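You operate a simulated robot arm through the tools that you are given. There is no shell and no other tool. Be economical: measure what you need, move in short steps, check, and stop when the job is done.

The job below is to be done with a simulated two-armed robot. You get a single attempt, and the scene is never put back.

JOB
On the top of the blue bench, fold the blue cloth in half, so that its two long edges meet.

Only the result counts: the job must be done as asked and must still hold three seconds after the hand-in. Knocking over, shifting, dropping, spilling or breaking anything else fails it. Flat cloth is picked up by pressing the open fingertips on it (5 to 10 N) and closing them slowly along it; thin cloth reads only 2 to 8 mm in the jaws.

ROBOT AND FRAMES
Two 7-joint arms with two-finger parallel grippers on one trunk, on a base that drives. Base frame: it is fixed to the floor where the robot stands at the start and does not move with it; the origin is under the middle of the robot, x ahead of it, y to its left, z up; the surface under the hand at the start is at about z = 76. Units: cm, rad, N and s.
The left shoulder is at the start at [7, 16.3, 107], the right one opposite. With the tool pointing down near the work surface each hand reaches from about 40 to 88 cm from the robot's upright axis, wherever it stands, measured 20 degrees to its own side. Places, roughly: top of the blue bench [50, -60, 80]. Payload 3.43 kg a hand.
The tool frame of a hand sits at the grasp point between the pads (the TCP): z along the fingers, y along the line on which they close. The tips reach 3.4 cm beyond it. Largest opening 12.8 cm; finger width 2.4, thickness 1.2; the body of the gripper, 4.8 by 13 cm, starts 9.6 cm behind the TCP.
Orientation is that of the tool frame in the base frame, as a unit quaternion [x, y, z, w]. With the fingers straight down and closing along the base's y, the tool's x points along the base's -x, its y along +y and its z along -z.

CONTROLS
- The arms move only by the tool jog_arm. It takes "left_rows", "right_rows" or both (then of equal length, played together; a hand with none holds still); each is a list that holds one entry, the list of rows, each a list of 6 numbers: the shift along the tool's x, y, z in cm, then the turn, a rotation vector about the tool's x, y, z in rad. In form: [[[dx, dy, dz, rx, ry, rz], ...]]. A call has 1 to 12 rows; each row is the pose to reach, as a shift and turn from the pose commanded when the call began, along the tool's axes at that moment. "left_fingers" and "right_fingers" are, for a hand that has rows, the gripper command, from -1 (shut) to 1 (fully open), values between in proportion, set as the call begins (left out, the last holds). A row lasts 0.2 s, in which the tool goes at most 5 cm and 0.15 rad; a call with a longer step from one row to the next is refused whole, and so is a gripper value outside its range. A pose out of reach is approached as far as the arm can. The call stops where the force on the tool passes 40 N (or 10 N more than at its start, if that is more) or the arm is blocked; 0.2 s more then pass. Each finger travels about 15.3 cm/s and halts on what it meets, pressing with about 35 N; the grip force reading is that of the motor and also rises with nothing between the fingers. The clock runs only during rows and for 0.2 s after the last one: add rows that repeat a pose to give the fingers time. The reply holds the time, the measured pose of the TCP, the force on the tool along the base axes, the opening and the grip force, in the units named above and with some noise, with the torque about the TCP (base axes, N m) and any sound that the robot's microphone picked up.
- Cameras (640 x 400 px; columns grow to the right, rows downward): "scene" is now at [13.59, 1.49, 129.76]; the picture's right is [0.21, -0.98, -0.00], its down [-0.69, -0.15, -0.71] and it looks along [0.69, 0.15, -0.71] (base axes); focal length 214 px, centre (320, 200). "left" rides on the left gripper at [7.6, 1.1, -16] in its tool frame; the picture's right is [-0.15, 0.99, 0.00], its down [-0.88, -0.13, -0.46] and it looks along [-0.45, -0.07, 0.89] (tool axes); focal length 234 px, centre (320, 200). "right" rides on the right gripper at [7.6, -1.1, -16] in its tool frame; the picture's right is [0.15, 0.99, 0.00], its down [-0.88, 0.13, -0.46] and it looks along [-0.45, 0.07, 0.89] (tool axes); focal length 234 px, centre (320, 200). There is no depth. A picture from a camera that has moved, and an enlarged one, comes with that camera's place and axes in the base frame and with its lens. The place of the scene camera against the robot may be out by one fixed shift of up to 1.8 cm in any direction.
- get_image(camera): a new picture of that camera. No time passes.
- slide_trunk(by): slides the trunk up (or, below 0, down) by that many cm; the arms and the scene camera ride with it, the base frame stays. It gives what a move gives, with no picture.
- roll_base(legs): drives the robot by 1 to 6 legs, each [ahead, left, turn to the left] in cm, cm and rad, along the robot's own axes; the way and the turn of a leg run together, so that a leg with both is an arc; at most 150 cm and 3.142 rad a leg. The arms and the cameras ride along, it lands a little off, and it stops where it bumps. It gives what a move gives.
- head_to(pan, tilt): turns the head with the scene camera to pan (to the left, within 1.501 rad either way) and tilt (down, from -0.506 to 1.204), counted from straight ahead of the robot. It gives what a move gives.
- zoom(camera, box): a new picture of the part [left, top, right, bottom] of that camera's present view, enlarged. No time passes.
- sign_off(): hands the job in; it is judged then, once.

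Go step by step. Nothing tells you exact positions but the pictures and the camera data: compare them with the known pose of the tool, close in by small moves and look again before you grip or let go. The budget is 120 turns and 100 pictures, counting those below and the enlarged ones. Unless the task says otherwise, let go and move clear before handing in.

The tools are called after "Emit:" as name(argument=value, ...) on one line, values as JSON. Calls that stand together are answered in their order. jog_arm: Moves the arms, as the interface text tells. Its arguments: {"type":"object","properties":{"left_rows":{"type":"array"},"left_fingers":{"type":"number"},"right_rows":{"type":"array"},"right_fingers":{"type":"number"}},"required":[]} The other tools are called the same way: slide_trunk (by) slides the trunk up or down; roll_base (legs) drives the base; head_to (pan, tilt) turns the head that bears the scene camera; get_image (camera) takes a picture; zoom (camera, box) takes an enlarged picture of a part of a camera's view; sign_off () hands the job in.

At the start:

```text
time: 0.0
left_tcp_pos: [72.9, 17.61, 89.55]
left_tool_rot: [-0.001, 1.0, 0.0, -0.001]
left_ft_force: [0.4, -1.0, -0.5]
left_ft_torque: [-0.03, 0.01, 0.0]
left_gripper_width: 12.81
left_finger_force: 0.0
right_tcp_pos: [54.4, -48.26, 97.77]
right_tool_rot: [-0.001, 1.0, 0.0, -0.001]
right_ft_force: [0.5, -0.6, -0.1]
right_ft_torque: [0.03, -0.02, -0.02]
right_gripper_width: 12.78
right_finger_force: 0.1
trunk travel left (down, up): [-55.0, 39.0]
robot x, y, heading: [-0.02, 0.04, -0.005]
head pan, tilt: [0.208, 0.785]
```

scene: 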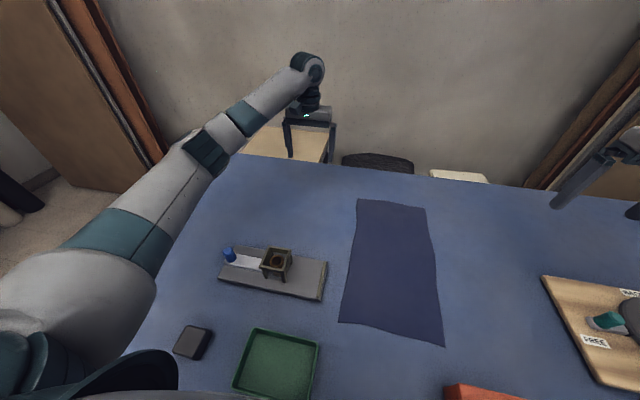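
right: 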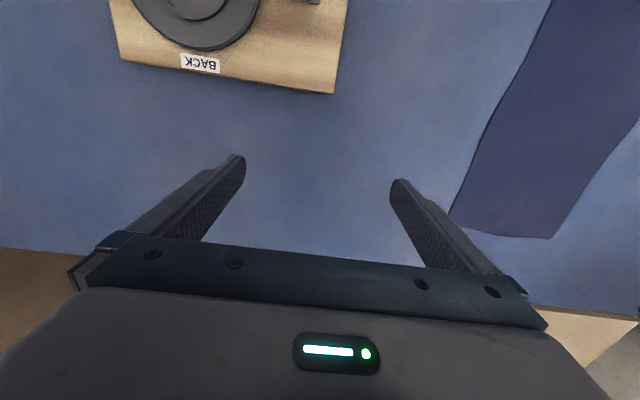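
left: 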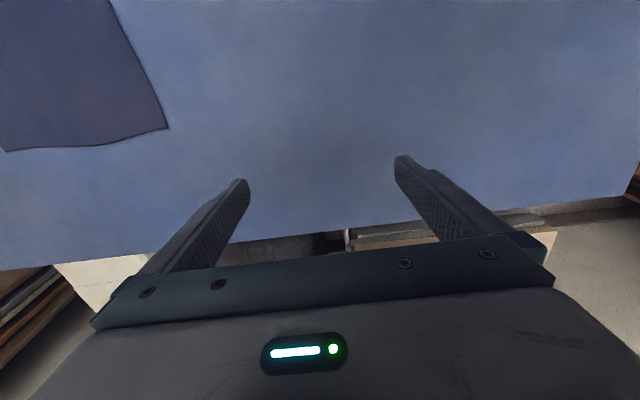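

The cloth I can see lies at about x 29–69, y −23–0, with its long edges along x. I'll look to the right first, to confirm which bench and cloth are meant.

Emit:
head_to(pan=-0.6, tilt=0.7)

Emit:
get_image(camera="scene")

```text
time: 1.1
left_tcp_pos: [72.91, 17.68, 89.51]
left_tool_rot: [-0.001, 1.0, -0.001, -0.001]
left_ft_force: [-0.2, -0.5, -1.4]
left_ft_torque: [0.02, 0.0, -0.01]
left_gripper_width: 12.81
left_finger_force: 0.0
right_tcp_pos: [54.34, -48.16, 97.78]
right_tool_rot: [0.001, 1.0, -0.001, 0.0]
right_ft_force: [-0.6, -0.1, 0.2]
right_ft_torque: [-0.04, 0.01, 0.03]
right_gripper_width: 12.81
right_finger_force: 0.1
trunk travel left (down, up): [-55.0, 39.0]
robot x, y, heading: [0.42, 0.23, 0.001]
head pan, tilt: [-0.6, 0.7]
```

```text
96 pictures are left
camera scene: at [12.64, -4.97, 130.47], right [-0.56, -0.83, 0.0], down [-0.53, 0.36, -0.76], along [0.63, -0.43, -0.64], focal length 214 px, centre (320, 200)
```

scene: 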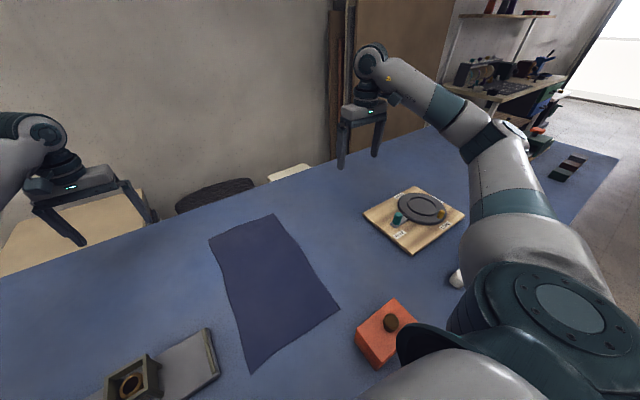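

There is one bench, and the cloth lies on its left part. I plan to drive right along the bench, turn about 45° left, and have both hands carry the left long edge over to the right one. First I'll check the bench's front edge and the floor.

Emit:
head_to(pan=-0.9, tilt=1.1)

Emit:
get_image(camera="scene")

Emit:
head_to(pan=-0.05, tilt=1.15)

Emit:
get_image(camera="scene")

```text
time: 2.0
left_tcp_pos: [72.89, 17.62, 89.5]
left_tool_rot: [-0.001, 1.0, 0.001, 0.0]
left_ft_force: [-0.1, -0.3, 0.4]
left_ft_torque: [0.01, 0.02, -0.02]
left_gripper_width: 12.81
left_finger_force: 0.1
right_tcp_pos: [54.28, -48.23, 97.69]
right_tool_rot: [0.0, 1.0, 0.001, 0.0]
right_ft_force: [0.9, 0.3, -0.1]
right_ft_torque: [0.01, 0.03, -0.01]
right_gripper_width: 12.79
right_finger_force: 0.0
trunk travel left (down, up): [-55.0, 39.0]
robot x, y, heading: [0.34, -0.39, -0.003]
head pan, tilt: [-0.901, 1.1]
```

```text
95 pictures are left
camera scene: at [9.55, -5.13, 127.47], right [-0.78, -0.62, 0.0], down [-0.55, 0.7, -0.45], along [0.28, -0.36, -0.89], focal length 214 px, centre (320, 200)
```

scene: 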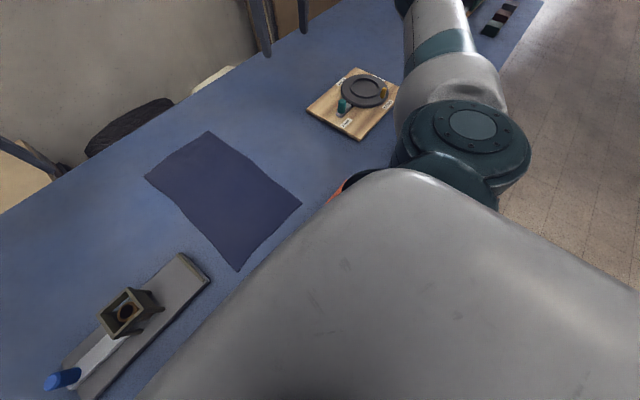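

```text
time: 3.2
left_tcp_pos: [73.0, 17.65, 89.64]
left_tool_rot: [-0.001, 1.0, 0.0, 0.0]
left_ft_force: [0.3, -0.2, -0.1]
left_ft_torque: [0.0, -0.01, 0.02]
left_gripper_width: 12.8
left_finger_force: 0.2
right_tcp_pos: [54.5, -48.19, 97.67]
right_tool_rot: [0.0, 1.0, 0.001, 0.0]
right_ft_force: [0.2, 0.3, -0.1]
right_ft_torque: [0.0, -0.01, -0.02]
right_gripper_width: 12.81
right_finger_force: 0.0
trunk travel left (down, up): [-55.0, 39.0]
robot x, y, heading: [-0.26, 0.07, 0.001]
head pan, tilt: [-0.051, 1.15]
```

```text
94 pictures are left
camera scene: at [11.57, -0.49, 127.16], right [-0.05, -1.0, 0.0], down [-0.91, 0.05, -0.41], along [0.41, -0.02, -0.91], focal length 214 px, centre (320, 200)
```

scene: 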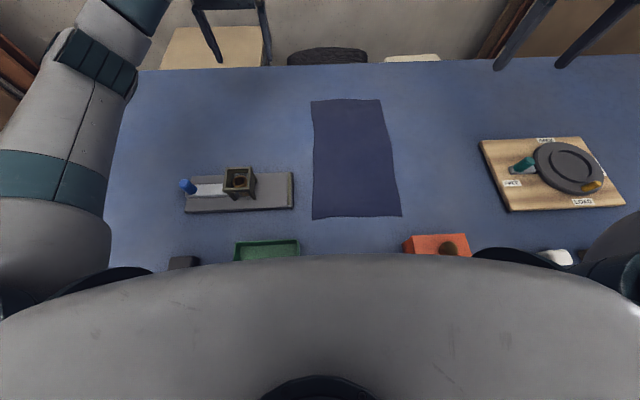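

The bench's front edge is near x≈6 and the front is clear. I'll raise the trunk, back off, shift right and turn about 30° left.

Emit:
slide_trunk(by=10)

Emit:
roll_base(legs=[[-8, 0, 0], [0, -40, 0], [0, 0, 0.52]])

Emit:
head_to(pan=0.0, tilt=0.85)

Emit:
get_image(camera="scene")

```text
time: 4.5
left_tcp_pos: [72.85, 17.53, 99.56]
left_tool_rot: [-0.001, 1.0, 0.0, -0.001]
left_ft_force: [0.4, 0.2, 0.4]
left_ft_torque: [0.0, 0.03, -0.01]
left_gripper_width: 12.79
left_finger_force: 0.0
right_tcp_pos: [54.45, -48.2, 107.68]
right_tool_rot: [0.001, 1.0, 0.0, -0.001]
right_ft_force: [-0.4, 0.8, -0.9]
right_ft_torque: [0.0, -0.02, -0.01]
right_gripper_width: 12.81
right_finger_force: 0.1
trunk travel left (down, up): [-65.0, 29.0]
robot x, y, heading: [-0.08, -0.12, 0.0]
head pan, tilt: [-0.051, 1.15]
```

```text
time: 7.5
left_tcp_pos: [63.05, -19.54, 99.43]
left_tool_rot: [0.007, 1.0, 0.0, -0.001]
left_ft_force: [-0.2, 0.2, -0.2]
left_ft_torque: [-0.04, 0.0, 0.03]
left_gripper_width: 12.81
left_finger_force: 0.1
right_tcp_pos: [43.55, -84.99, 107.69]
right_tool_rot: [0.008, 1.0, 0.0, 0.0]
right_ft_force: [-0.9, -0.2, -0.5]
right_ft_torque: [-0.02, -0.04, -0.01]
right_gripper_width: 12.79
right_finger_force: 0.0
trunk travel left (down, up): [-65.0, 29.0]
robot x, y, heading: [-10.01, -35.63, -0.021]
head pan, tilt: [-0.051, 1.15]
stopped in leg 2: the robot was blocked; the commanded pose is now the measured one
```

```text
time: 8.3
left_tcp_pos: [63.21, -19.58, 99.42]
left_tool_rot: [0.008, 1.0, 0.001, -0.002]
left_ft_force: [0.6, 0.1, -0.2]
left_ft_torque: [-0.01, 0.02, 0.02]
left_gripper_width: 12.78
left_finger_force: 0.1
right_tcp_pos: [43.5, -85.05, 107.6]
right_tool_rot: [0.007, 1.0, 0.001, -0.001]
right_ft_force: [0.6, 1.2, -0.7]
right_ft_torque: [0.01, 0.03, 0.01]
right_gripper_width: 12.82
right_finger_force: 0.1
trunk travel left (down, up): [-65.0, 29.0]
robot x, y, heading: [-9.99, -36.05, -0.021]
head pan, tilt: [0.0, 0.85]
```

```text
93 pictures are left
camera scene: at [3.51, -36.42, 139.23], right [-0.02, -1.0, 0.0], down [-0.75, 0.01, -0.66], along [0.66, -0.01, -0.75], focal length 214 px, centre (320, 200)
```

scene: 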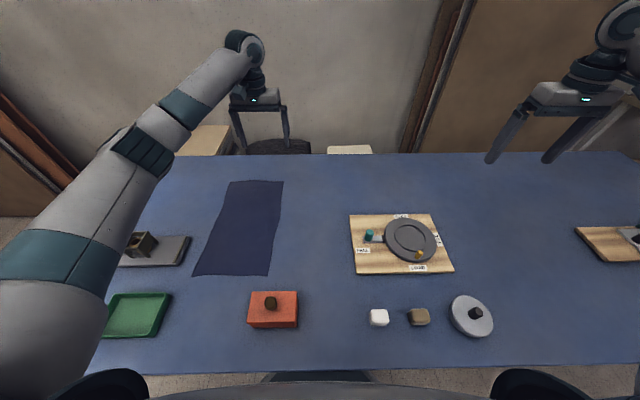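

The base touched something on the right. I'm at (−10, −36), which is good enough, so I'll ease off 2 cm to the left and turn there.

Emit:
roll_base(legs=[[-1, 3, 0], [0, 0, 0.54]])

Emit:
head_to(pan=0.0, tilt=0.8)

Emit:
get_image(camera="scene")

```text
time: 10.7
left_tcp_pos: [43.36, 18.78, 99.35]
left_tool_rot: [-0.26, 0.966, 0.0, -0.001]
left_ft_force: [0.0, 0.4, 0.2]
left_ft_torque: [-0.02, -0.01, 0.01]
left_gripper_width: 12.79
left_finger_force: 0.0
right_tcp_pos: [60.22, -47.27, 107.68]
right_tool_rot: [-0.259, 0.966, 0.0, -0.001]
right_ft_force: [0.1, 0.1, -0.5]
right_ft_torque: [0.01, 0.01, 0.04]
right_gripper_width: 12.77
right_finger_force: 0.1
trunk travel left (down, up): [-65.0, 29.0]
robot x, y, heading: [-11.0, -32.75, 0.521]
head pan, tilt: [0.0, 0.85]
```

```text
time: 11.3
left_tcp_pos: [43.3, 18.87, 99.36]
left_tool_rot: [-0.26, 0.966, 0.0, -0.001]
left_ft_force: [0.6, 0.7, -0.2]
left_ft_torque: [-0.01, 0.0, 0.0]
left_gripper_width: 12.8
left_finger_force: 0.0
right_tcp_pos: [60.11, -47.35, 107.82]
right_tool_rot: [-0.261, 0.965, 0.0, 0.0]
right_ft_force: [0.3, 0.5, -1.3]
right_ft_torque: [0.03, -0.01, 0.04]
right_gripper_width: 12.82
right_finger_force: 0.0
trunk travel left (down, up): [-65.0, 29.0]
robot x, y, heading: [-11.0, -32.9, 0.518]
head pan, tilt: [0.0, 0.799]
```

```text
92 pictures are left
camera scene: at [0.98, -26.55, 139.64], right [0.5, -0.87, 0.0], down [-0.62, -0.36, -0.7], along [0.6, 0.35, -0.72], focal length 214 px, centre (320, 200)
```

scene: 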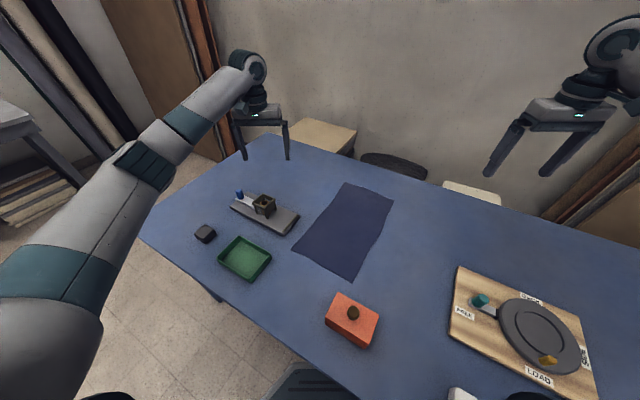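

The view is clear now: the cloth's left edge is at y≈−0.5 and its right edge at y≈−22, for x 28–69. I'll bring both hands above the left edge, fingers closing along base y and partly closed.

Emit:
jog_arm(right_rows=[[[-2.06, 3.27, 1, 0, 0, 0.043], [-4.12, 6.53, 2, 0, 0, 0.087], [-6.18, 9.8, 3, 0, 0, 0.13], [-8.23, 13.07, 4, 0, 0, 0.173], [-10.29, 16.33, 5, 0, 0, 0.217], [-12.35, 19.6, 6, 0, 0, 0.26], [-14.41, 22.87, 7, 0, 0, 0.303], [-16.47, 26.13, 8, 0, 0, 0.347], [-18.53, 29.4, 9, 0, 0, 0.39], [-20.58, 32.67, 10, 0, 0, 0.433], [-22.64, 35.93, 11, 0, 0, 0.477], [-24.7, 39.2, 12, 0, 0, 0.52]]], left_rows=[[[1.35, -1.14, 0.33, 0, 0, 0.043], [2.7, -2.28, 0.67, 0, 0, 0.087], [4.05, -3.43, 1, 0, 0, 0.13], [5.4, -4.57, 1.33, 0, 0, 0.173], [6.75, -5.71, 1.67, 0, 0, 0.217], [8.1, -6.85, 2, 0, 0, 0.26], [9.45, -7.99, 2.33, 0, 0, 0.303], [10.8, -9.13, 2.67, 0, 0, 0.347], [12.15, -10.28, 3, 0, 0, 0.39], [13.5, -11.42, 3.33, 0, 0, 0.433], [14.85, -12.56, 3.67, 0, 0, 0.477], [16.2, -13.7, 4, 0, 0, 0.52]]], left_fingers=-0.5, right_fingers=-0.5)

Emit:
get_image(camera="scene")

Emit:
get_image(camera="left")

Emit:
get_image(camera="right")

```text
time: 13.9
left_tcp_pos: [35.9, -1.17, 95.3]
left_tool_rot: [-0.003, 1.0, -0.001, -0.002]
left_ft_force: [-0.9, -0.3, -0.4]
left_ft_torque: [-0.04, 0.01, -0.01]
left_gripper_width: 3.2
left_finger_force: 0.2
right_tcp_pos: [61.94, -0.98, 95.53]
right_tool_rot: [-0.001, 1.0, 0.0, 0.0]
right_ft_force: [0.1, 0.8, -0.6]
right_ft_torque: [0.02, 0.02, 0.01]
right_gripper_width: 3.2
right_finger_force: 0.1
trunk travel left (down, up): [-65.0, 29.0]
robot x, y, heading: [-10.92, -32.96, 0.523]
head pan, tilt: [0.0, 0.799]
```

```text
91 pictures are left
camera scene: at [0.91, -26.34, 139.64], right [0.5, -0.87, 0.0], down [-0.62, -0.36, -0.7], along [0.6, 0.35, -0.72], focal length 214 px, centre (320, 200)
```

scene: 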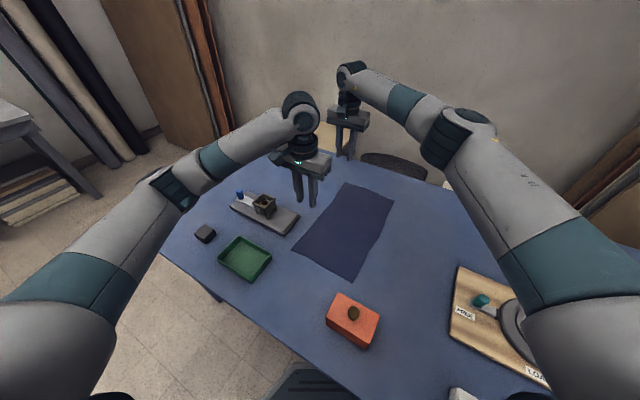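

```text
90 pictures are left
camera left: at [28.5, -0.1, 111.29], right [0.14, 0.99, 0.0], down [0.88, -0.12, 0.45], along [0.45, -0.07, -0.89], focal length 234 px, centre (320, 200)
```

left: 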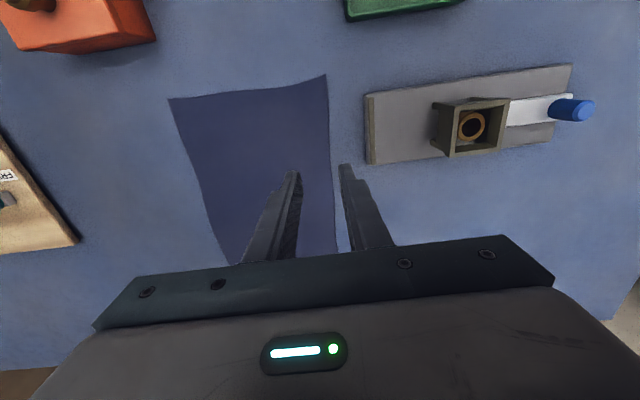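

```text
89 pictures are left
camera right: at [54.28, -2.19, 111.58], right [-0.15, 0.99, 0.0], down [0.88, 0.13, 0.46], along [0.45, 0.07, -0.89], focal length 234 px, centre (320, 200)
```

right: 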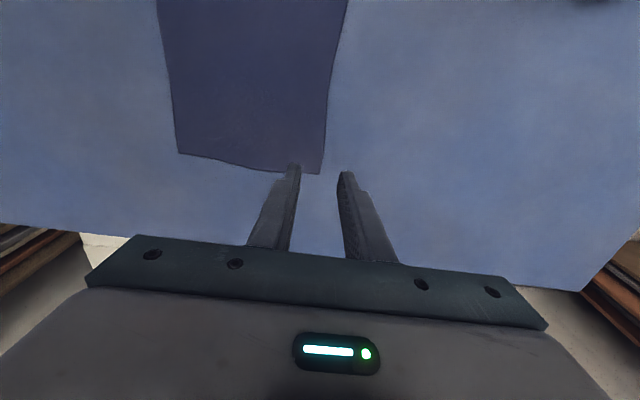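

Both hands straddle the left edge. I'll shift nearer to the corners (x≈33 and 64.5), with the outer finger just off the edge, and lower to near the surface.

Emit:
jog_arm(left_rows=[[[1.5, 0, 3.5, 0, 0, 0], [2.9, 0, 7, 0, 0, 0], [2.9, 0, 10.5, 0, 0, 0], [2.9, 0, 12.5, 0, 0, 0], [2.9, 0, 14.0, 0, 0, 0]]], right_rows=[[[-1.3, -0.4, 3.5, 0, 0, 0], [-2.6, -0.8, 7, 0, 0, 0], [-2.6, -0.8, 10.5, 0, 0, 0], [-2.6, -0.8, 12.5, 0, 0, 0], [-2.6, -0.8, 14.2, 0, 0, 0]]])

Emit:
get_image(camera="left")

Emit:
get_image(camera="right")

```text
time: 15.1
left_tcp_pos: [33.21, -1.16, 81.47]
left_tool_rot: [-0.003, 1.0, 0.0, -0.001]
left_ft_force: [0.1, 0.2, 0.0]
left_ft_torque: [0.02, -0.02, 0.0]
left_gripper_width: 3.22
left_finger_force: 0.0
right_tcp_pos: [64.5, -1.87, 81.27]
right_tool_rot: [-0.003, 1.0, -0.001, 0.0]
right_ft_force: [-0.1, 0.0, 0.7]
right_ft_torque: [0.0, 0.01, 0.04]
right_gripper_width: 3.19
right_finger_force: 0.1
trunk travel left (down, up): [-65.0, 29.0]
robot x, y, heading: [-10.71, -32.86, 0.525]
head pan, tilt: [0.0, 0.799]
```

```text
88 pictures are left
camera left: at [25.73, -0.2, 97.45], right [0.14, 0.99, 0.0], down [0.88, -0.12, 0.45], along [0.45, -0.06, -0.89], focal length 234 px, centre (320, 200)
```

left: 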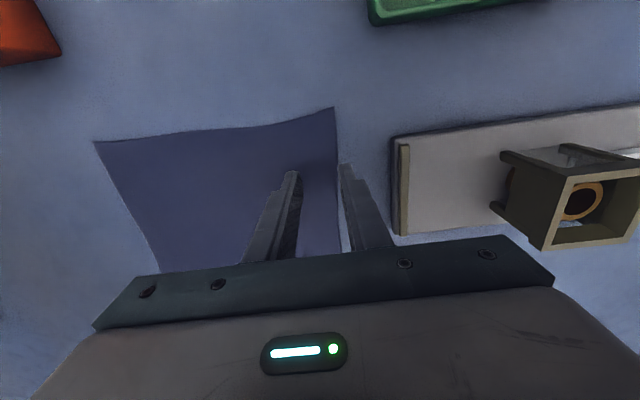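

```text
87 pictures are left
camera right: at [56.92, -3.08, 97.25], right [-0.15, 0.99, 0.0], down [0.88, 0.14, 0.45], along [0.45, 0.07, -0.89], focal length 234 px, centre (320, 200)
```

right: 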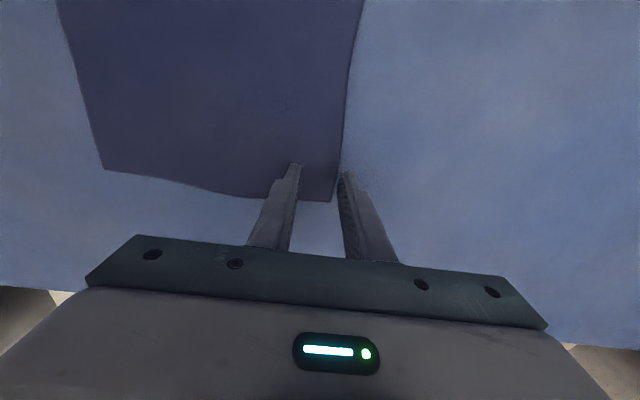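

The alignment looks right. I'll lower gently until the tips touch.

Emit:
jog_arm(left_rows=[[[0, 0, 0.6, 0, 0, 0], [0, 0, 1.2, 0, 0, 0], [0, 0, 1.7, 0, 0, 0], [0, 0, 1.7, 0, 0, 0]]], right_rows=[[[0, 0, 0.6, 0, 0, 0], [0, 0, 1.2, 0, 0, 0], [0, 0, 1.5, 0, 0, 0], [0, 0, 1.5, 0, 0, 0]]])

```text
time: 16.1
left_tcp_pos: [33.32, -1.25, 79.67]
left_tool_rot: [-0.003, 1.0, 0.0, -0.002]
left_ft_force: [-0.4, 0.5, 0.3]
left_ft_torque: [0.02, 0.01, 0.0]
left_gripper_width: 3.19
left_finger_force: 0.0
right_tcp_pos: [64.48, -1.85, 79.88]
right_tool_rot: [-0.002, 1.0, 0.001, 0.0]
right_ft_force: [0.2, -0.1, 0.6]
right_ft_torque: [0.02, 0.01, 0.0]
right_gripper_width: 3.23
right_finger_force: 0.2
trunk travel left (down, up): [-65.0, 29.0]
robot x, y, heading: [-10.75, -33.23, 0.523]
head pan, tilt: [0.0, 0.799]
```

Emit:
jog_arm(left_rows=[[[0, 0, 0.2, 0, 0, 0], [0, 0, 0.35, 0, 0, 0], [0, 0, 0.35, 0, 0, 0]]], right_rows=[[[0, 0, 0.3, 0, 0, 0], [0, 0, 0.55, 0, 0, 0], [0, 0, 0.55, 0, 0, 0]]])

```text
time: 16.9
left_tcp_pos: [33.27, -1.28, 79.53]
left_tool_rot: [-0.003, 1.0, 0.0, 0.0]
left_ft_force: [0.5, 0.1, 12.7]
left_ft_torque: [0.17, 0.01, 0.0]
left_gripper_width: 3.2
left_finger_force: 0.1
right_tcp_pos: [64.34, -1.86, 79.52]
right_tool_rot: [-0.003, 1.0, 0.0, 0.0]
right_ft_force: [0.2, 0.2, 3.0]
right_ft_torque: [0.06, -0.04, -0.01]
right_gripper_width: 3.2
right_finger_force: 0.1
trunk travel left (down, up): [-65.0, 29.0]
robot x, y, heading: [-10.31, -32.83, 0.527]
head pan, tilt: [0.0, 0.799]
```

Both hands are touching, left at 12.7 N and right at 3 N. I'll even these out and begin to close in small steps.

Emit:
jog_arm(left_rows=[[[0, 0, -0.05, 0, 0, 0], [0, 0, -0.05, 0, 0, 0]]], right_rows=[[[0, 0, 0.07, 0, 0, 0], [0, 0, 0.07, 0, 0, 0]]], left_fingers=-0.57, right_fingers=-0.57)

Emit:
jog_arm(left_rows=[[[0, 0, 0, 0, 0, 0], [0, 0, 0, 0, 0, 0]]], right_rows=[[[0, 0, 0, 0, 0, 0], [0, 0, 0, 0, 0, 0]]], left_fingers=-0.65, right_fingers=-0.65)

Emit:
zoom(camera="left", box=[240, 100, 440, 225])

Emit:
zoom(camera="right", box=[240, 100, 440, 225])

```text
time: 17.5
left_tcp_pos: [33.22, -1.27, 79.52]
left_tool_rot: [-0.003, 1.0, 0.0, -0.001]
left_ft_force: [1.6, -1.0, 6.9]
left_ft_torque: [0.03, -0.06, 0.0]
left_gripper_width: 2.68
left_finger_force: 0.0
right_tcp_pos: [64.31, -1.88, 79.51]
right_tool_rot: [-0.002, 1.0, 0.001, 0.001]
right_ft_force: [-0.2, -0.1, 11.6]
right_ft_torque: [0.03, 0.01, 0.02]
right_gripper_width: 2.7
right_finger_force: 0.1
trunk travel left (down, up): [-65.0, 29.0]
robot x, y, heading: [-11.06, -32.88, 0.527]
head pan, tilt: [0.0, 0.799]
```

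```text
time: 18.1
left_tcp_pos: [33.14, -1.35, 79.5]
left_tool_rot: [-0.002, 1.0, 0.0, -0.001]
left_ft_force: [1.6, 0.1, 6.3]
left_ft_torque: [0.06, -0.03, 0.01]
left_gripper_width: 2.15
left_finger_force: 0.0
right_tcp_pos: [64.28, -1.87, 79.56]
right_tool_rot: [-0.002, 1.0, -0.001, 0.001]
right_ft_force: [0.5, 0.6, 13.6]
right_ft_torque: [0.02, -0.08, -0.01]
right_gripper_width: 2.14
right_finger_force: 0.1
trunk travel left (down, up): [-65.0, 29.0]
robot x, y, heading: [-11.31, -32.78, 0.526]
head pan, tilt: [0.0, 0.799]
```

```text
3.20 times, centred on (340, 162) of left
camera zoom: at [25.56, -0.3, 95.54], right [0.14, 0.99, 0.0], down [0.88, -0.13, 0.45], along [0.45, -0.06, -0.89], focal length 749 px, centre (256, 320)
```

zoom: 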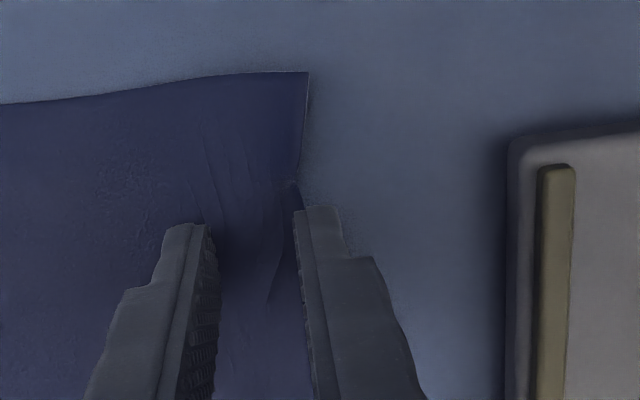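

```text
3.20 times, centred on (340, 162) of right
camera zoom: at [56.71, -3.11, 95.44], right [-0.15, 0.99, 0.0], down [0.88, 0.13, 0.46], along [0.45, 0.07, -0.89], focal length 749 px, centre (256, 320)
```

zoom: 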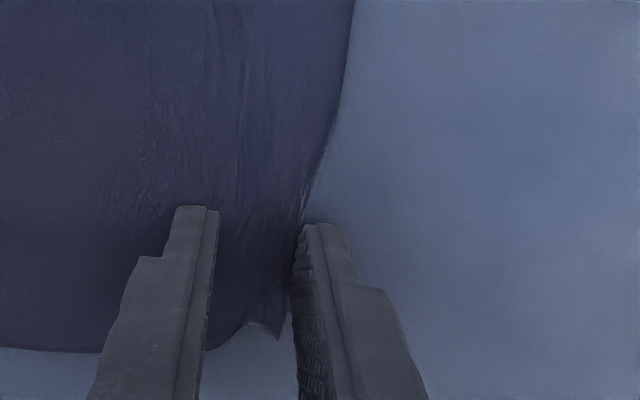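

Cloth is gathering between the pads as wanted, so I'll keep closing.

Emit:
jog_arm(left_rows=[[[0, 0, 0, 0, 0, 0], [0, 0, 0, 0, 0, 0]]], right_rows=[[[0, 0, -0.04, 0, 0, 0], [0, 0, -0.04, 0, 0, 0]]], left_fingers=-0.74, right_fingers=-0.74)

Emit:
jog_arm(left_rows=[[[0, 0, 0, 0, 0, 0], [0, 0, 0, 0, 0, 0]]], right_rows=[[[0, 0, 0, 0, 0, 0], [0, 0, 0, 0, 0, 0]]], left_fingers=-0.83, right_fingers=-0.83)

Emit:
jog_arm(left_rows=[[[0, 0, 0, 0, 0, 0], [0, 0, 0, 0, 0, 0], [0, 0, 0, 0, 0, 0]]], right_rows=[[[0, 0, 0, 0, 0, 0], [0, 0, 0, 0, 0, 0], [0, 0, 0, 0, 0, 0]]], left_fingers=-1, right_fingers=-1)

Emit:
zoom(camera="left", box=[240, 100, 440, 225])

Emit:
zoom(camera="right", box=[240, 100, 440, 225])

```text
time: 18.7
left_tcp_pos: [33.1, -1.26, 79.47]
left_tool_rot: [-0.003, 1.0, 0.0, 0.0]
left_ft_force: [0.4, -0.5, 3.2]
left_ft_torque: [0.05, -0.06, -0.05]
left_gripper_width: 1.64
left_finger_force: 0.1
right_tcp_pos: [64.35, -1.91, 79.43]
right_tool_rot: [-0.002, 1.0, 0.0, 0.001]
right_ft_force: [-1.1, -0.4, 17.9]
right_ft_torque: [0.05, -0.01, -0.04]
right_gripper_width: 1.54
right_finger_force: 0.1
trunk travel left (down, up): [-65.0, 29.0]
robot x, y, heading: [-10.95, -33.09, 0.525]
head pan, tilt: [0.0, 0.799]
```

```text
time: 19.3
left_tcp_pos: [33.12, -1.34, 79.52]
left_tool_rot: [-0.003, 1.0, -0.001, 0.0]
left_ft_force: [0.2, 0.2, 2.3]
left_ft_torque: [-0.01, -0.01, 0.03]
left_gripper_width: 1.1
left_finger_force: 0.2
right_tcp_pos: [64.34, -1.82, 79.66]
right_tool_rot: [-0.003, 1.0, 0.0, 0.001]
right_ft_force: [-1.4, -0.7, 18.9]
right_ft_torque: [0.04, -0.02, 0.04]
right_gripper_width: 0.98
right_finger_force: 0.0
trunk travel left (down, up): [-65.0, 29.0]
robot x, y, heading: [-10.66, -32.91, 0.521]
head pan, tilt: [0.0, 0.799]
```

```text
time: 20.1
left_tcp_pos: [33.05, -1.2, 79.53]
left_tool_rot: [-0.003, 1.0, 0.0, 0.0]
left_ft_force: [0.6, 0.4, 1.8]
left_ft_torque: [0.01, -0.03, -0.01]
left_gripper_width: 0.1
left_finger_force: 35.5
right_tcp_pos: [64.31, -1.86, 79.52]
right_tool_rot: [-0.002, 1.0, 0.001, 0.001]
right_ft_force: [-0.2, 1.5, 20.5]
right_ft_torque: [-0.01, -0.04, 0.01]
right_gripper_width: 0.23
right_finger_force: 34.8
trunk travel left (down, up): [-65.0, 29.0]
robot x, y, heading: [-10.58, -32.97, 0.523]
head pan, tilt: [0.0, 0.799]
```

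```text
3.20 times, centred on (340, 162) of left
camera zoom: at [25.52, -0.29, 95.56], right [0.14, 0.99, 0.0], down [0.88, -0.13, 0.46], along [0.45, -0.06, -0.89], focal length 749 px, centre (256, 320)
```

zoom: 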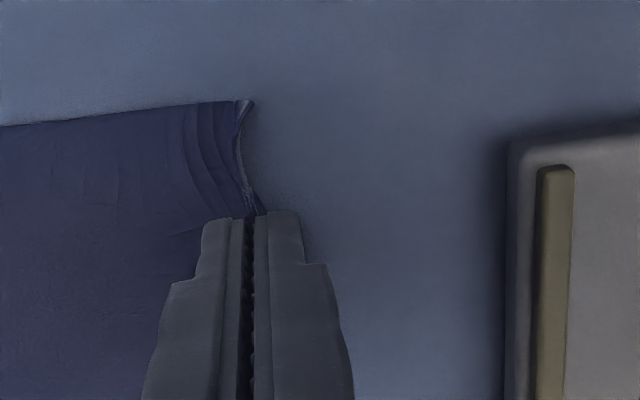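

```text
3.20 times, centred on (340, 162) of right
camera zoom: at [56.7, -3.12, 95.44], right [-0.15, 0.99, 0.0], down [0.88, 0.13, 0.46], along [0.45, 0.07, -0.89], focal length 749 px, centre (256, 320)
```

zoom: 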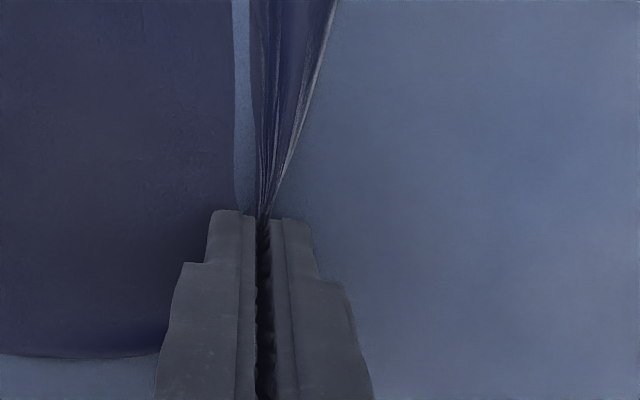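

The right hand reads 2.3 mm; the left reads 1 mm, which is doubtful. I'll take the full right view before lifting.

Emit:
get_image(camera="right")

Emit:
zoom(camera="scene", box=[260, 130, 420, 290])

```text
82 pictures are left
camera right: at [56.7, -3.12, 95.44], right [-0.15, 0.99, 0.0], down [0.88, 0.13, 0.46], along [0.45, 0.07, -0.89], focal length 234 px, centre (320, 200)
```

right: 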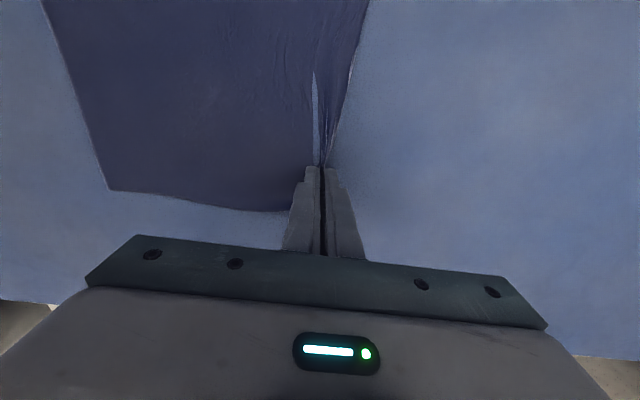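

```text
2.50 times, centred on (340, 210) of scene
camera zoom: at [0.69, -26.67, 139.68], right [0.5, -0.87, 0.0], down [-0.62, -0.36, -0.7], along [0.61, 0.35, -0.72], focal length 536 px, centre (270, 175)
```

zoom: 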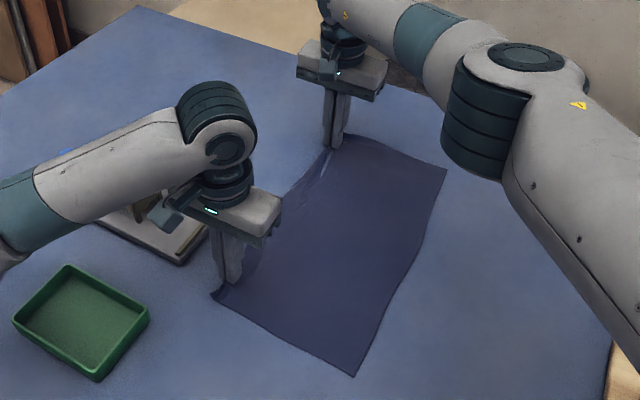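

I'll lift both hands 3 cm to see what each one holds.

Emit:
jog_arm(left_rows=[[[0, 0, -1, 0, 0, 0], [0, 0, -2, 0, 0, 0], [0, 0, -3, 0, 0, 0]]], right_rows=[[[0, 0, -1, 0, 0, 0], [0, 0, -2, 0, 0, 0], [0, 0, -3, 0, 0, 0]]])

Emit:
get_image(camera="left")

Emit:
get_image(camera="right")

Emit:
zoom(camera="scene", box=[260, 130, 420, 290])

```text
time: 20.9
left_tcp_pos: [33.22, -1.3, 82.39]
left_tool_rot: [-0.002, 1.0, -0.001, -0.001]
left_ft_force: [0.8, 0.0, -0.6]
left_ft_torque: [-0.01, 0.01, -0.01]
left_gripper_width: 0.14
left_finger_force: 35.2
right_tcp_pos: [64.48, -1.88, 82.19]
right_tool_rot: [-0.003, 1.0, -0.001, -0.001]
right_ft_force: [0.4, 0.6, 0.0]
right_ft_torque: [0.02, 0.02, 0.0]
right_gripper_width: 0.22
right_finger_force: 34.7
trunk travel left (down, up): [-65.0, 29.0]
robot x, y, heading: [-11.29, -33.14, 0.523]
head pan, tilt: [0.0, 0.799]
```

```text
80 pictures are left
camera left: at [25.72, -0.25, 98.41], right [0.14, 0.99, 0.0], down [0.88, -0.13, 0.45], along [0.45, -0.07, -0.89], focal length 234 px, centre (320, 200)
```

left: 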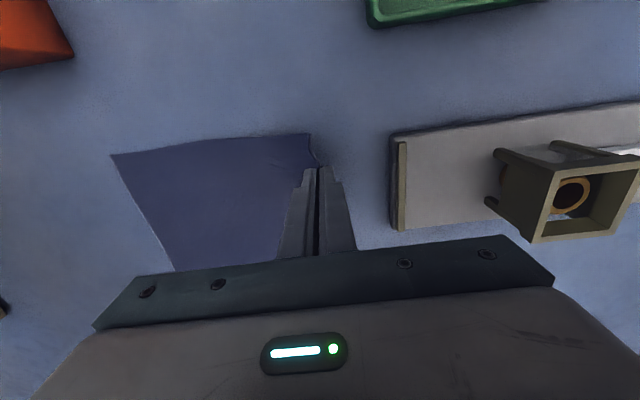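

```text
79 pictures are left
camera right: at [56.84, -3.08, 98.14], right [-0.15, 0.99, 0.0], down [0.88, 0.14, 0.45], along [0.45, 0.07, -0.89], focal length 234 px, centre (320, 200)
```

right: 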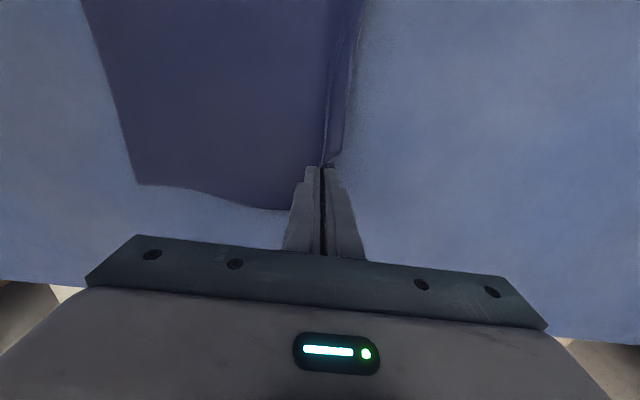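

```text
2.50 times, centred on (340, 210) of scene
camera zoom: at [1.02, -26.57, 139.63], right [0.5, -0.87, 0.0], down [-0.62, -0.36, -0.7], along [0.6, 0.35, -0.72], focal length 536 px, centre (270, 175)
```

zoom: 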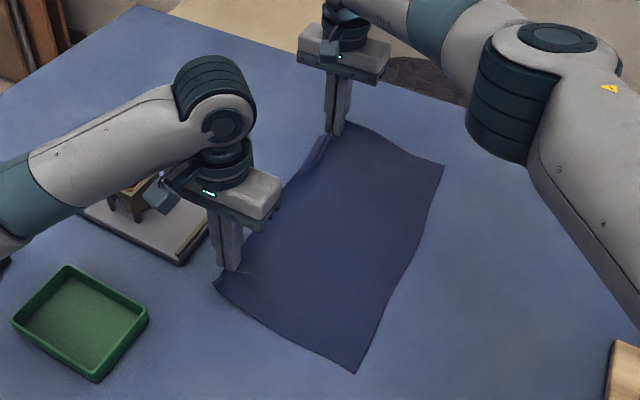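

Emit:
zoom(camera="left", box=[240, 100, 400, 200])

Emit:
zoom(camera="scene", box=[290, 150, 370, 250])

```text
4.00 times, centred on (320, 150) of left
camera zoom: at [25.72, -0.25, 98.41], right [0.14, 0.99, 0.0], down [0.88, -0.13, 0.45], along [0.45, -0.07, -0.89], focal length 937 px, centre (320, 400)
```

zoom: 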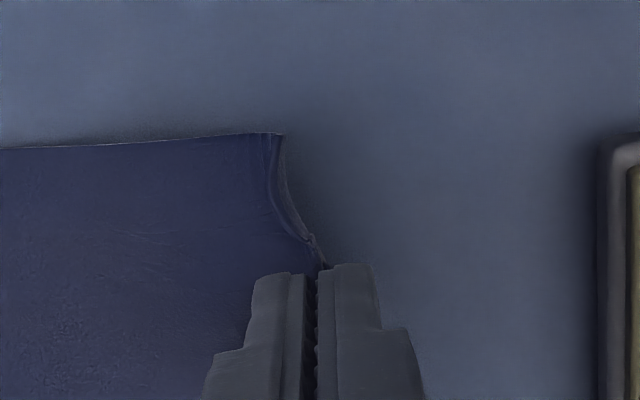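

```text
4.00 times, centred on (330, 200) of scene
camera zoom: at [1.02, -26.57, 139.63], right [0.5, -0.87, 0.0], down [-0.62, -0.36, -0.7], along [0.6, 0.35, -0.72], focal length 858 px, centre (280, 200)
```

zoom: 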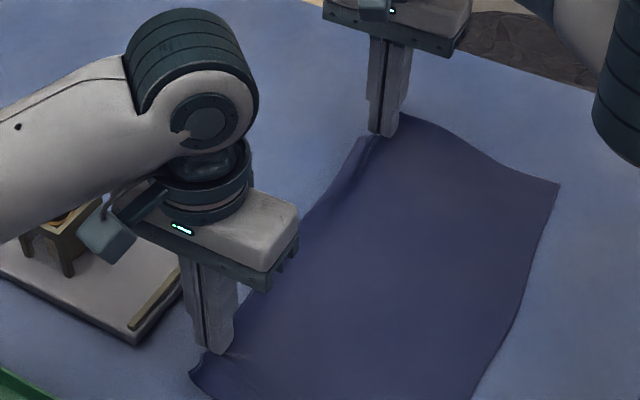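

Both hands hold the edge: the left as a single layer, the right as a small pleat. I'll carry the edge up and over along a half-circle, first half now.

Emit:
jog_arm(left_rows=[[[0, -0.9, -1.3, 0, 0, 0], [0, -1.5, -2.4, 0, 0, 0], [0, -2.2, -3.4, 0, 0, 0], [0, -3.1, -4.4, 0, 0, 0], [0, -4.1, -5.2, 0, 0, 0], [0, -5.1, -5.9, 0, 0, 0], [0, -6.3, -6.4, 0, 0, 0], [0, -7.6, -6.8, 0, 0, 0], [0, -8.8, -7.1, 0, 0, 0], [0, -10.05, -7.15, 0, 0, 0]]], right_rows=[[[0, -0.85, -1.1, 0, 0, 0], [0, -1.4, -2.15, 0, 0, 0], [0, -2.05, -3.1, 0, 0, 0], [0, -2.9, -3.95, 0, 0, 0], [0, -3.8, -4.7, 0, 0, 0], [0, -4.7, -5.3, 0, 0, 0], [0, -5.8, -5.8, 0, 0, 0], [0, -7, -6.2, 0, 0, 0], [0, -8.1, -6.45, 0, 0, 0], [0, -9.25, -6.5, 0, 0, 0]]])

Emit:
zoom(camera="scene", box=[250, 120, 430, 290])

Emit:
get_image(camera="right")

Emit:
get_image(camera="left")

```text
time: 23.1
left_tcp_pos: [33.5, -11.32, 89.59]
left_tool_rot: [-0.002, 1.0, 0.0, -0.002]
left_ft_force: [-0.4, 0.0, -0.7]
left_ft_torque: [0.03, 0.01, -0.02]
left_gripper_width: 0.12
left_finger_force: 35.2
right_tcp_pos: [64.49, -11.21, 88.85]
right_tool_rot: [-0.003, 1.0, 0.0, -0.001]
right_ft_force: [-0.7, -1.1, -0.1]
right_ft_torque: [0.03, 0.01, 0.0]
right_gripper_width: 0.23
right_finger_force: 34.5
trunk travel left (down, up): [-65.0, 29.0]
robot x, y, heading: [-11.01, -33.45, 0.516]
head pan, tilt: [0.0, 0.799]
```

```text
2.35 times, centred on (340, 205) of scene
camera zoom: at [1.02, -26.67, 139.65], right [0.5, -0.87, 0.0], down [-0.62, -0.36, -0.7], along [0.6, 0.35, -0.72], focal length 505 px, centre (273, 188)
```

zoom: 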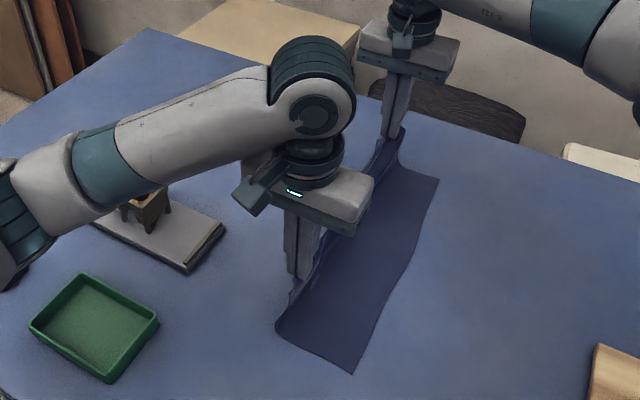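

```text
74 pictures are left
camera right: at [56.97, -12.42, 104.81], right [-0.15, 0.99, 0.0], down [0.88, 0.14, 0.45], along [0.45, 0.07, -0.89], focal length 234 px, centre (320, 200)
```

right: 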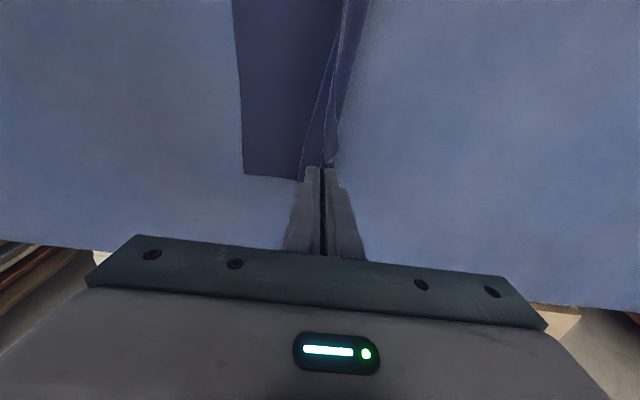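

```text
73 pictures are left
camera left: at [25.82, -10.28, 105.56], right [0.14, 0.99, 0.0], down [0.88, -0.13, 0.45], along [0.45, -0.06, -0.89], focal length 234 px, centre (320, 200)
```

left: 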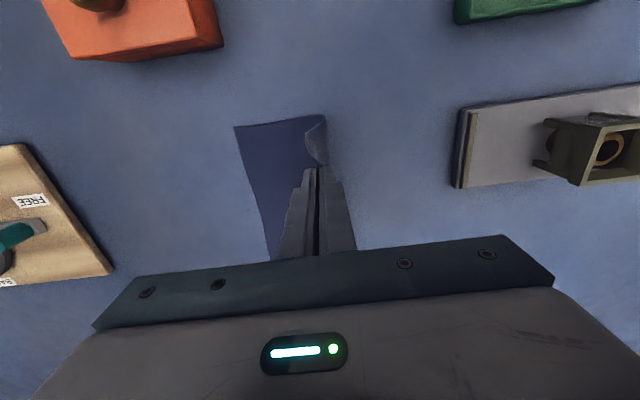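

The fold is forming well. Right edge measures about y −21.2 near and −20.7 far. Now most of the second half, tilting the fingers outward as they come down.

Emit:
jog_arm(left_rows=[[[0, -1.74, 0.2, -0.06, 0, 0], [0, -3.45, 0.6, -0.12, 0, 0], [0, -5.08, 1.25, -0.18, 0, 0], [0, -6.6, 2.1, -0.24, 0, 0], [0, -7.97, 3.15, -0.3, 0, 0], [0, -9.17, 4.4, -0.36, 0, 0], [0, -10.17, 5.8, -0.42, 0, 0], [0, -10.94, 7.3, -0.48, 0, 0]]], right_rows=[[[0, -1.7, 0.15, -0.06, 0, 0], [0, -3.38, 0.5, -0.12, 0, 0], [0, -4.97, 1.1, -0.18, 0, 0], [0, -6.45, 1.95, -0.24, 0, 0], [0, -7.8, 2.9, -0.3, 0, 0], [0, -8.97, 4.07, -0.36, 0, 0], [0, -9.94, 5.45, -0.42, 0, 0], [0, -10.7, 6.85, -0.48, 0, 0]]])

Emit:
zoom(camera="scene", box=[250, 120, 430, 290])

Emit:
get_image(camera="right")

Emit:
get_image(camera="left")

```text
time: 24.9
left_tcp_pos: [33.51, -22.35, 82.28]
left_tool_rot: [-0.002, 0.971, 0.238, -0.002]
left_ft_force: [-0.6, -0.4, 0.6]
left_ft_torque: [0.0, 0.0, 0.03]
left_gripper_width: 0.11
left_finger_force: 35.1
right_tcp_pos: [64.51, -21.87, 82.0]
right_tool_rot: [-0.002, 0.971, 0.238, -0.001]
right_ft_force: [-0.2, -0.2, 0.6]
right_ft_torque: [-0.02, 0.01, 0.0]
right_gripper_width: 0.2
right_finger_force: 34.7
trunk travel left (down, up): [-65.0, 29.0]
robot x, y, heading: [-11.07, -33.02, 0.526]
head pan, tilt: [0.0, 0.799]
```

```text
2.35 times, centred on (340, 205) of scene
camera zoom: at [1.04, -26.74, 139.65], right [0.5, -0.87, 0.0], down [-0.62, -0.36, -0.7], along [0.6, 0.35, -0.72], focal length 505 px, centre (273, 188)
```

zoom: 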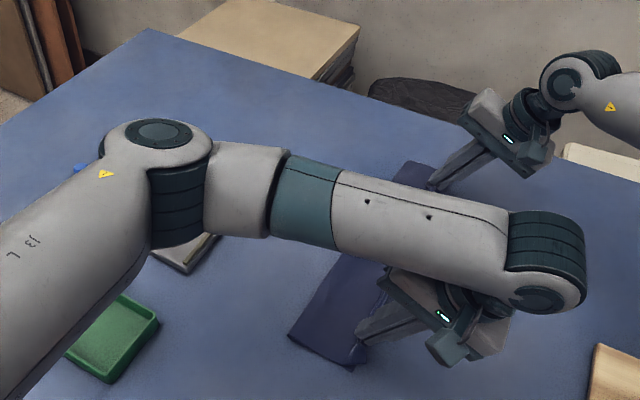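

```text
71 pictures are left
camera right: at [57.14, -30.42, 95.57], right [-0.15, 0.88, 0.46], down [0.88, -0.09, 0.46], along [0.45, 0.47, -0.76], focal length 234 px, centre (320, 200)
```

right: 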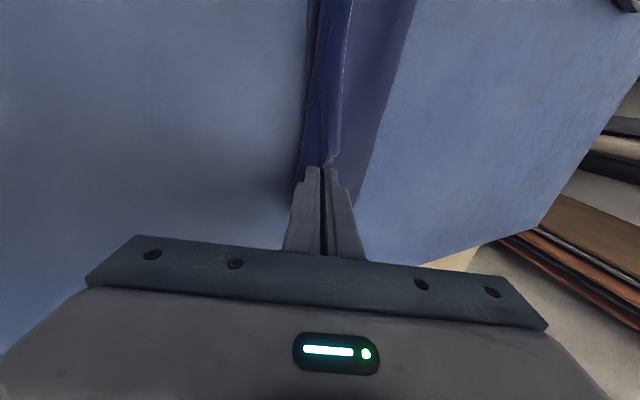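

```text
70 pictures are left
camera left: at [25.91, -28.81, 96.93], right [0.14, 0.88, 0.46], down [0.88, -0.32, 0.34], along [0.45, 0.36, -0.82], focal length 234 px, centre (320, 200)
```

left: 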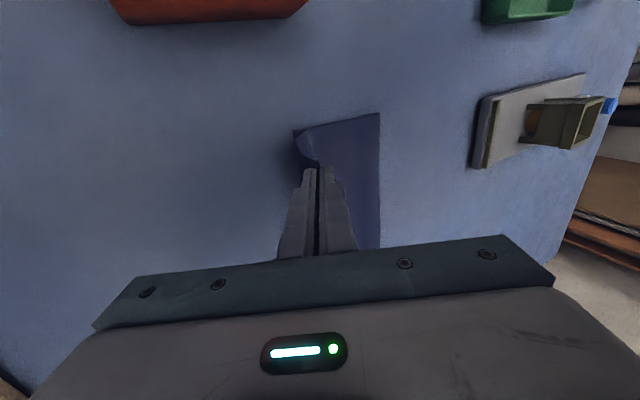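

Nearly down. I'll finish lowering with a bit more tilt.

Emit:
jog_arm(left_rows=[[[0, -0.6, 0.46, -0.07, 0, 0], [0, -1.15, 0.92, -0.14, 0, 0], [0, -1.7, 1.38, -0.2, 0, 0], [0, -2.28, 1.84, -0.27, 0, 0], [0, -2.28, 1.84, -0.27, 0, 0]]], right_rows=[[[0, -0.6, 0.4, -0.07, 0, 0], [0, -1.15, 0.8, -0.14, 0, 0], [0, -1.7, 1.2, -0.2, 0, 0], [0, -2.22, 1.55, -0.27, 0, 0], [0, -2.22, 1.55, -0.27, 0, 0]]])

Emit:
zoom(camera="right", box=[240, 60, 440, 185])

Emit:
zoom(camera="left", box=[240, 60, 440, 185])

```text
time: 26.1
left_tcp_pos: [33.2, -22.41, 79.55]
left_tool_rot: [-0.002, 0.931, 0.364, -0.001]
left_ft_force: [-0.1, 0.0, 0.7]
left_ft_torque: [-0.01, -0.01, -0.06]
left_gripper_width: 0.09
left_finger_force: 35.0
left hand out of reach, approached as far as the arm can: row 4, 5
right_tcp_pos: [64.71, -22.89, 79.6]
right_tool_rot: [-0.002, 0.931, 0.366, -0.002]
right_ft_force: [-0.1, -0.2, 1.7]
right_ft_torque: [-0.06, 0.02, -0.04]
right_gripper_width: 0.22
right_finger_force: 35.5
trunk travel left (down, up): [-65.0, 29.0]
robot x, y, heading: [-10.99, -33.02, 0.524]
head pan, tilt: [0.0, 0.799]
```

```text
3.20 times, centred on (340, 122) of right
camera zoom: at [57.17, -34.8, 90.47], right [-0.15, 0.72, 0.67], down [0.88, -0.21, 0.42], along [0.45, 0.66, -0.61], focal length 749 px, centre (256, 448)
```

zoom: 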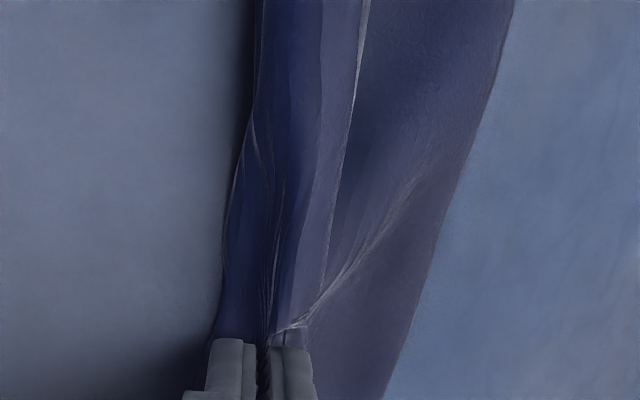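

```text
3.20 times, centred on (340, 122) of left
camera zoom: at [25.69, -32.65, 92.13], right [0.14, 0.73, 0.67], down [0.88, -0.4, 0.24], along [0.45, 0.56, -0.7], focal length 749 px, centre (256, 448)
```

zoom: 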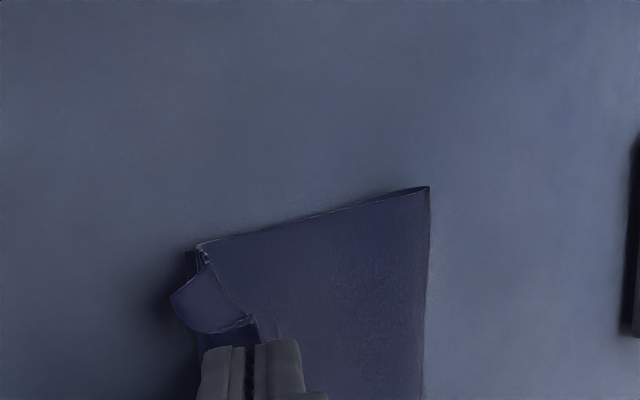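

The left hand stopped about 1 cm short because of its tilt. I'll reduce its tilt and bring it to the edge line.

Emit:
jog_arm(left_rows=[[[0, 0.3, 0.05, 0.1, 0, 0], [0, 0.6, 0.1, 0.2, 0, 0], [0, 0.86, 0.16, 0.295, 0, 0], [0, 0.86, 0.16, 0.295, 0, 0]]])

```text
time: 27.1
left_tcp_pos: [33.2, -21.84, 80.07]
left_tool_rot: [-0.002, 0.974, 0.225, -0.002]
left_ft_force: [0.3, -0.8, 1.5]
left_ft_torque: [0.04, -0.01, 0.05]
left_gripper_width: 0.11
left_finger_force: 35.3
right_tcp_pos: [64.72, -23.05, 79.7]
right_tool_rot: [-0.001, 0.93, 0.367, -0.002]
right_ft_force: [0.2, -0.2, 0.3]
right_ft_torque: [-0.04, 0.03, 0.01]
right_gripper_width: 0.24
right_finger_force: 34.6
trunk travel left (down, up): [-65.0, 29.0]
robot x, y, heading: [-10.81, -32.82, 0.524]
head pan, tilt: [0.0, 0.799]
```

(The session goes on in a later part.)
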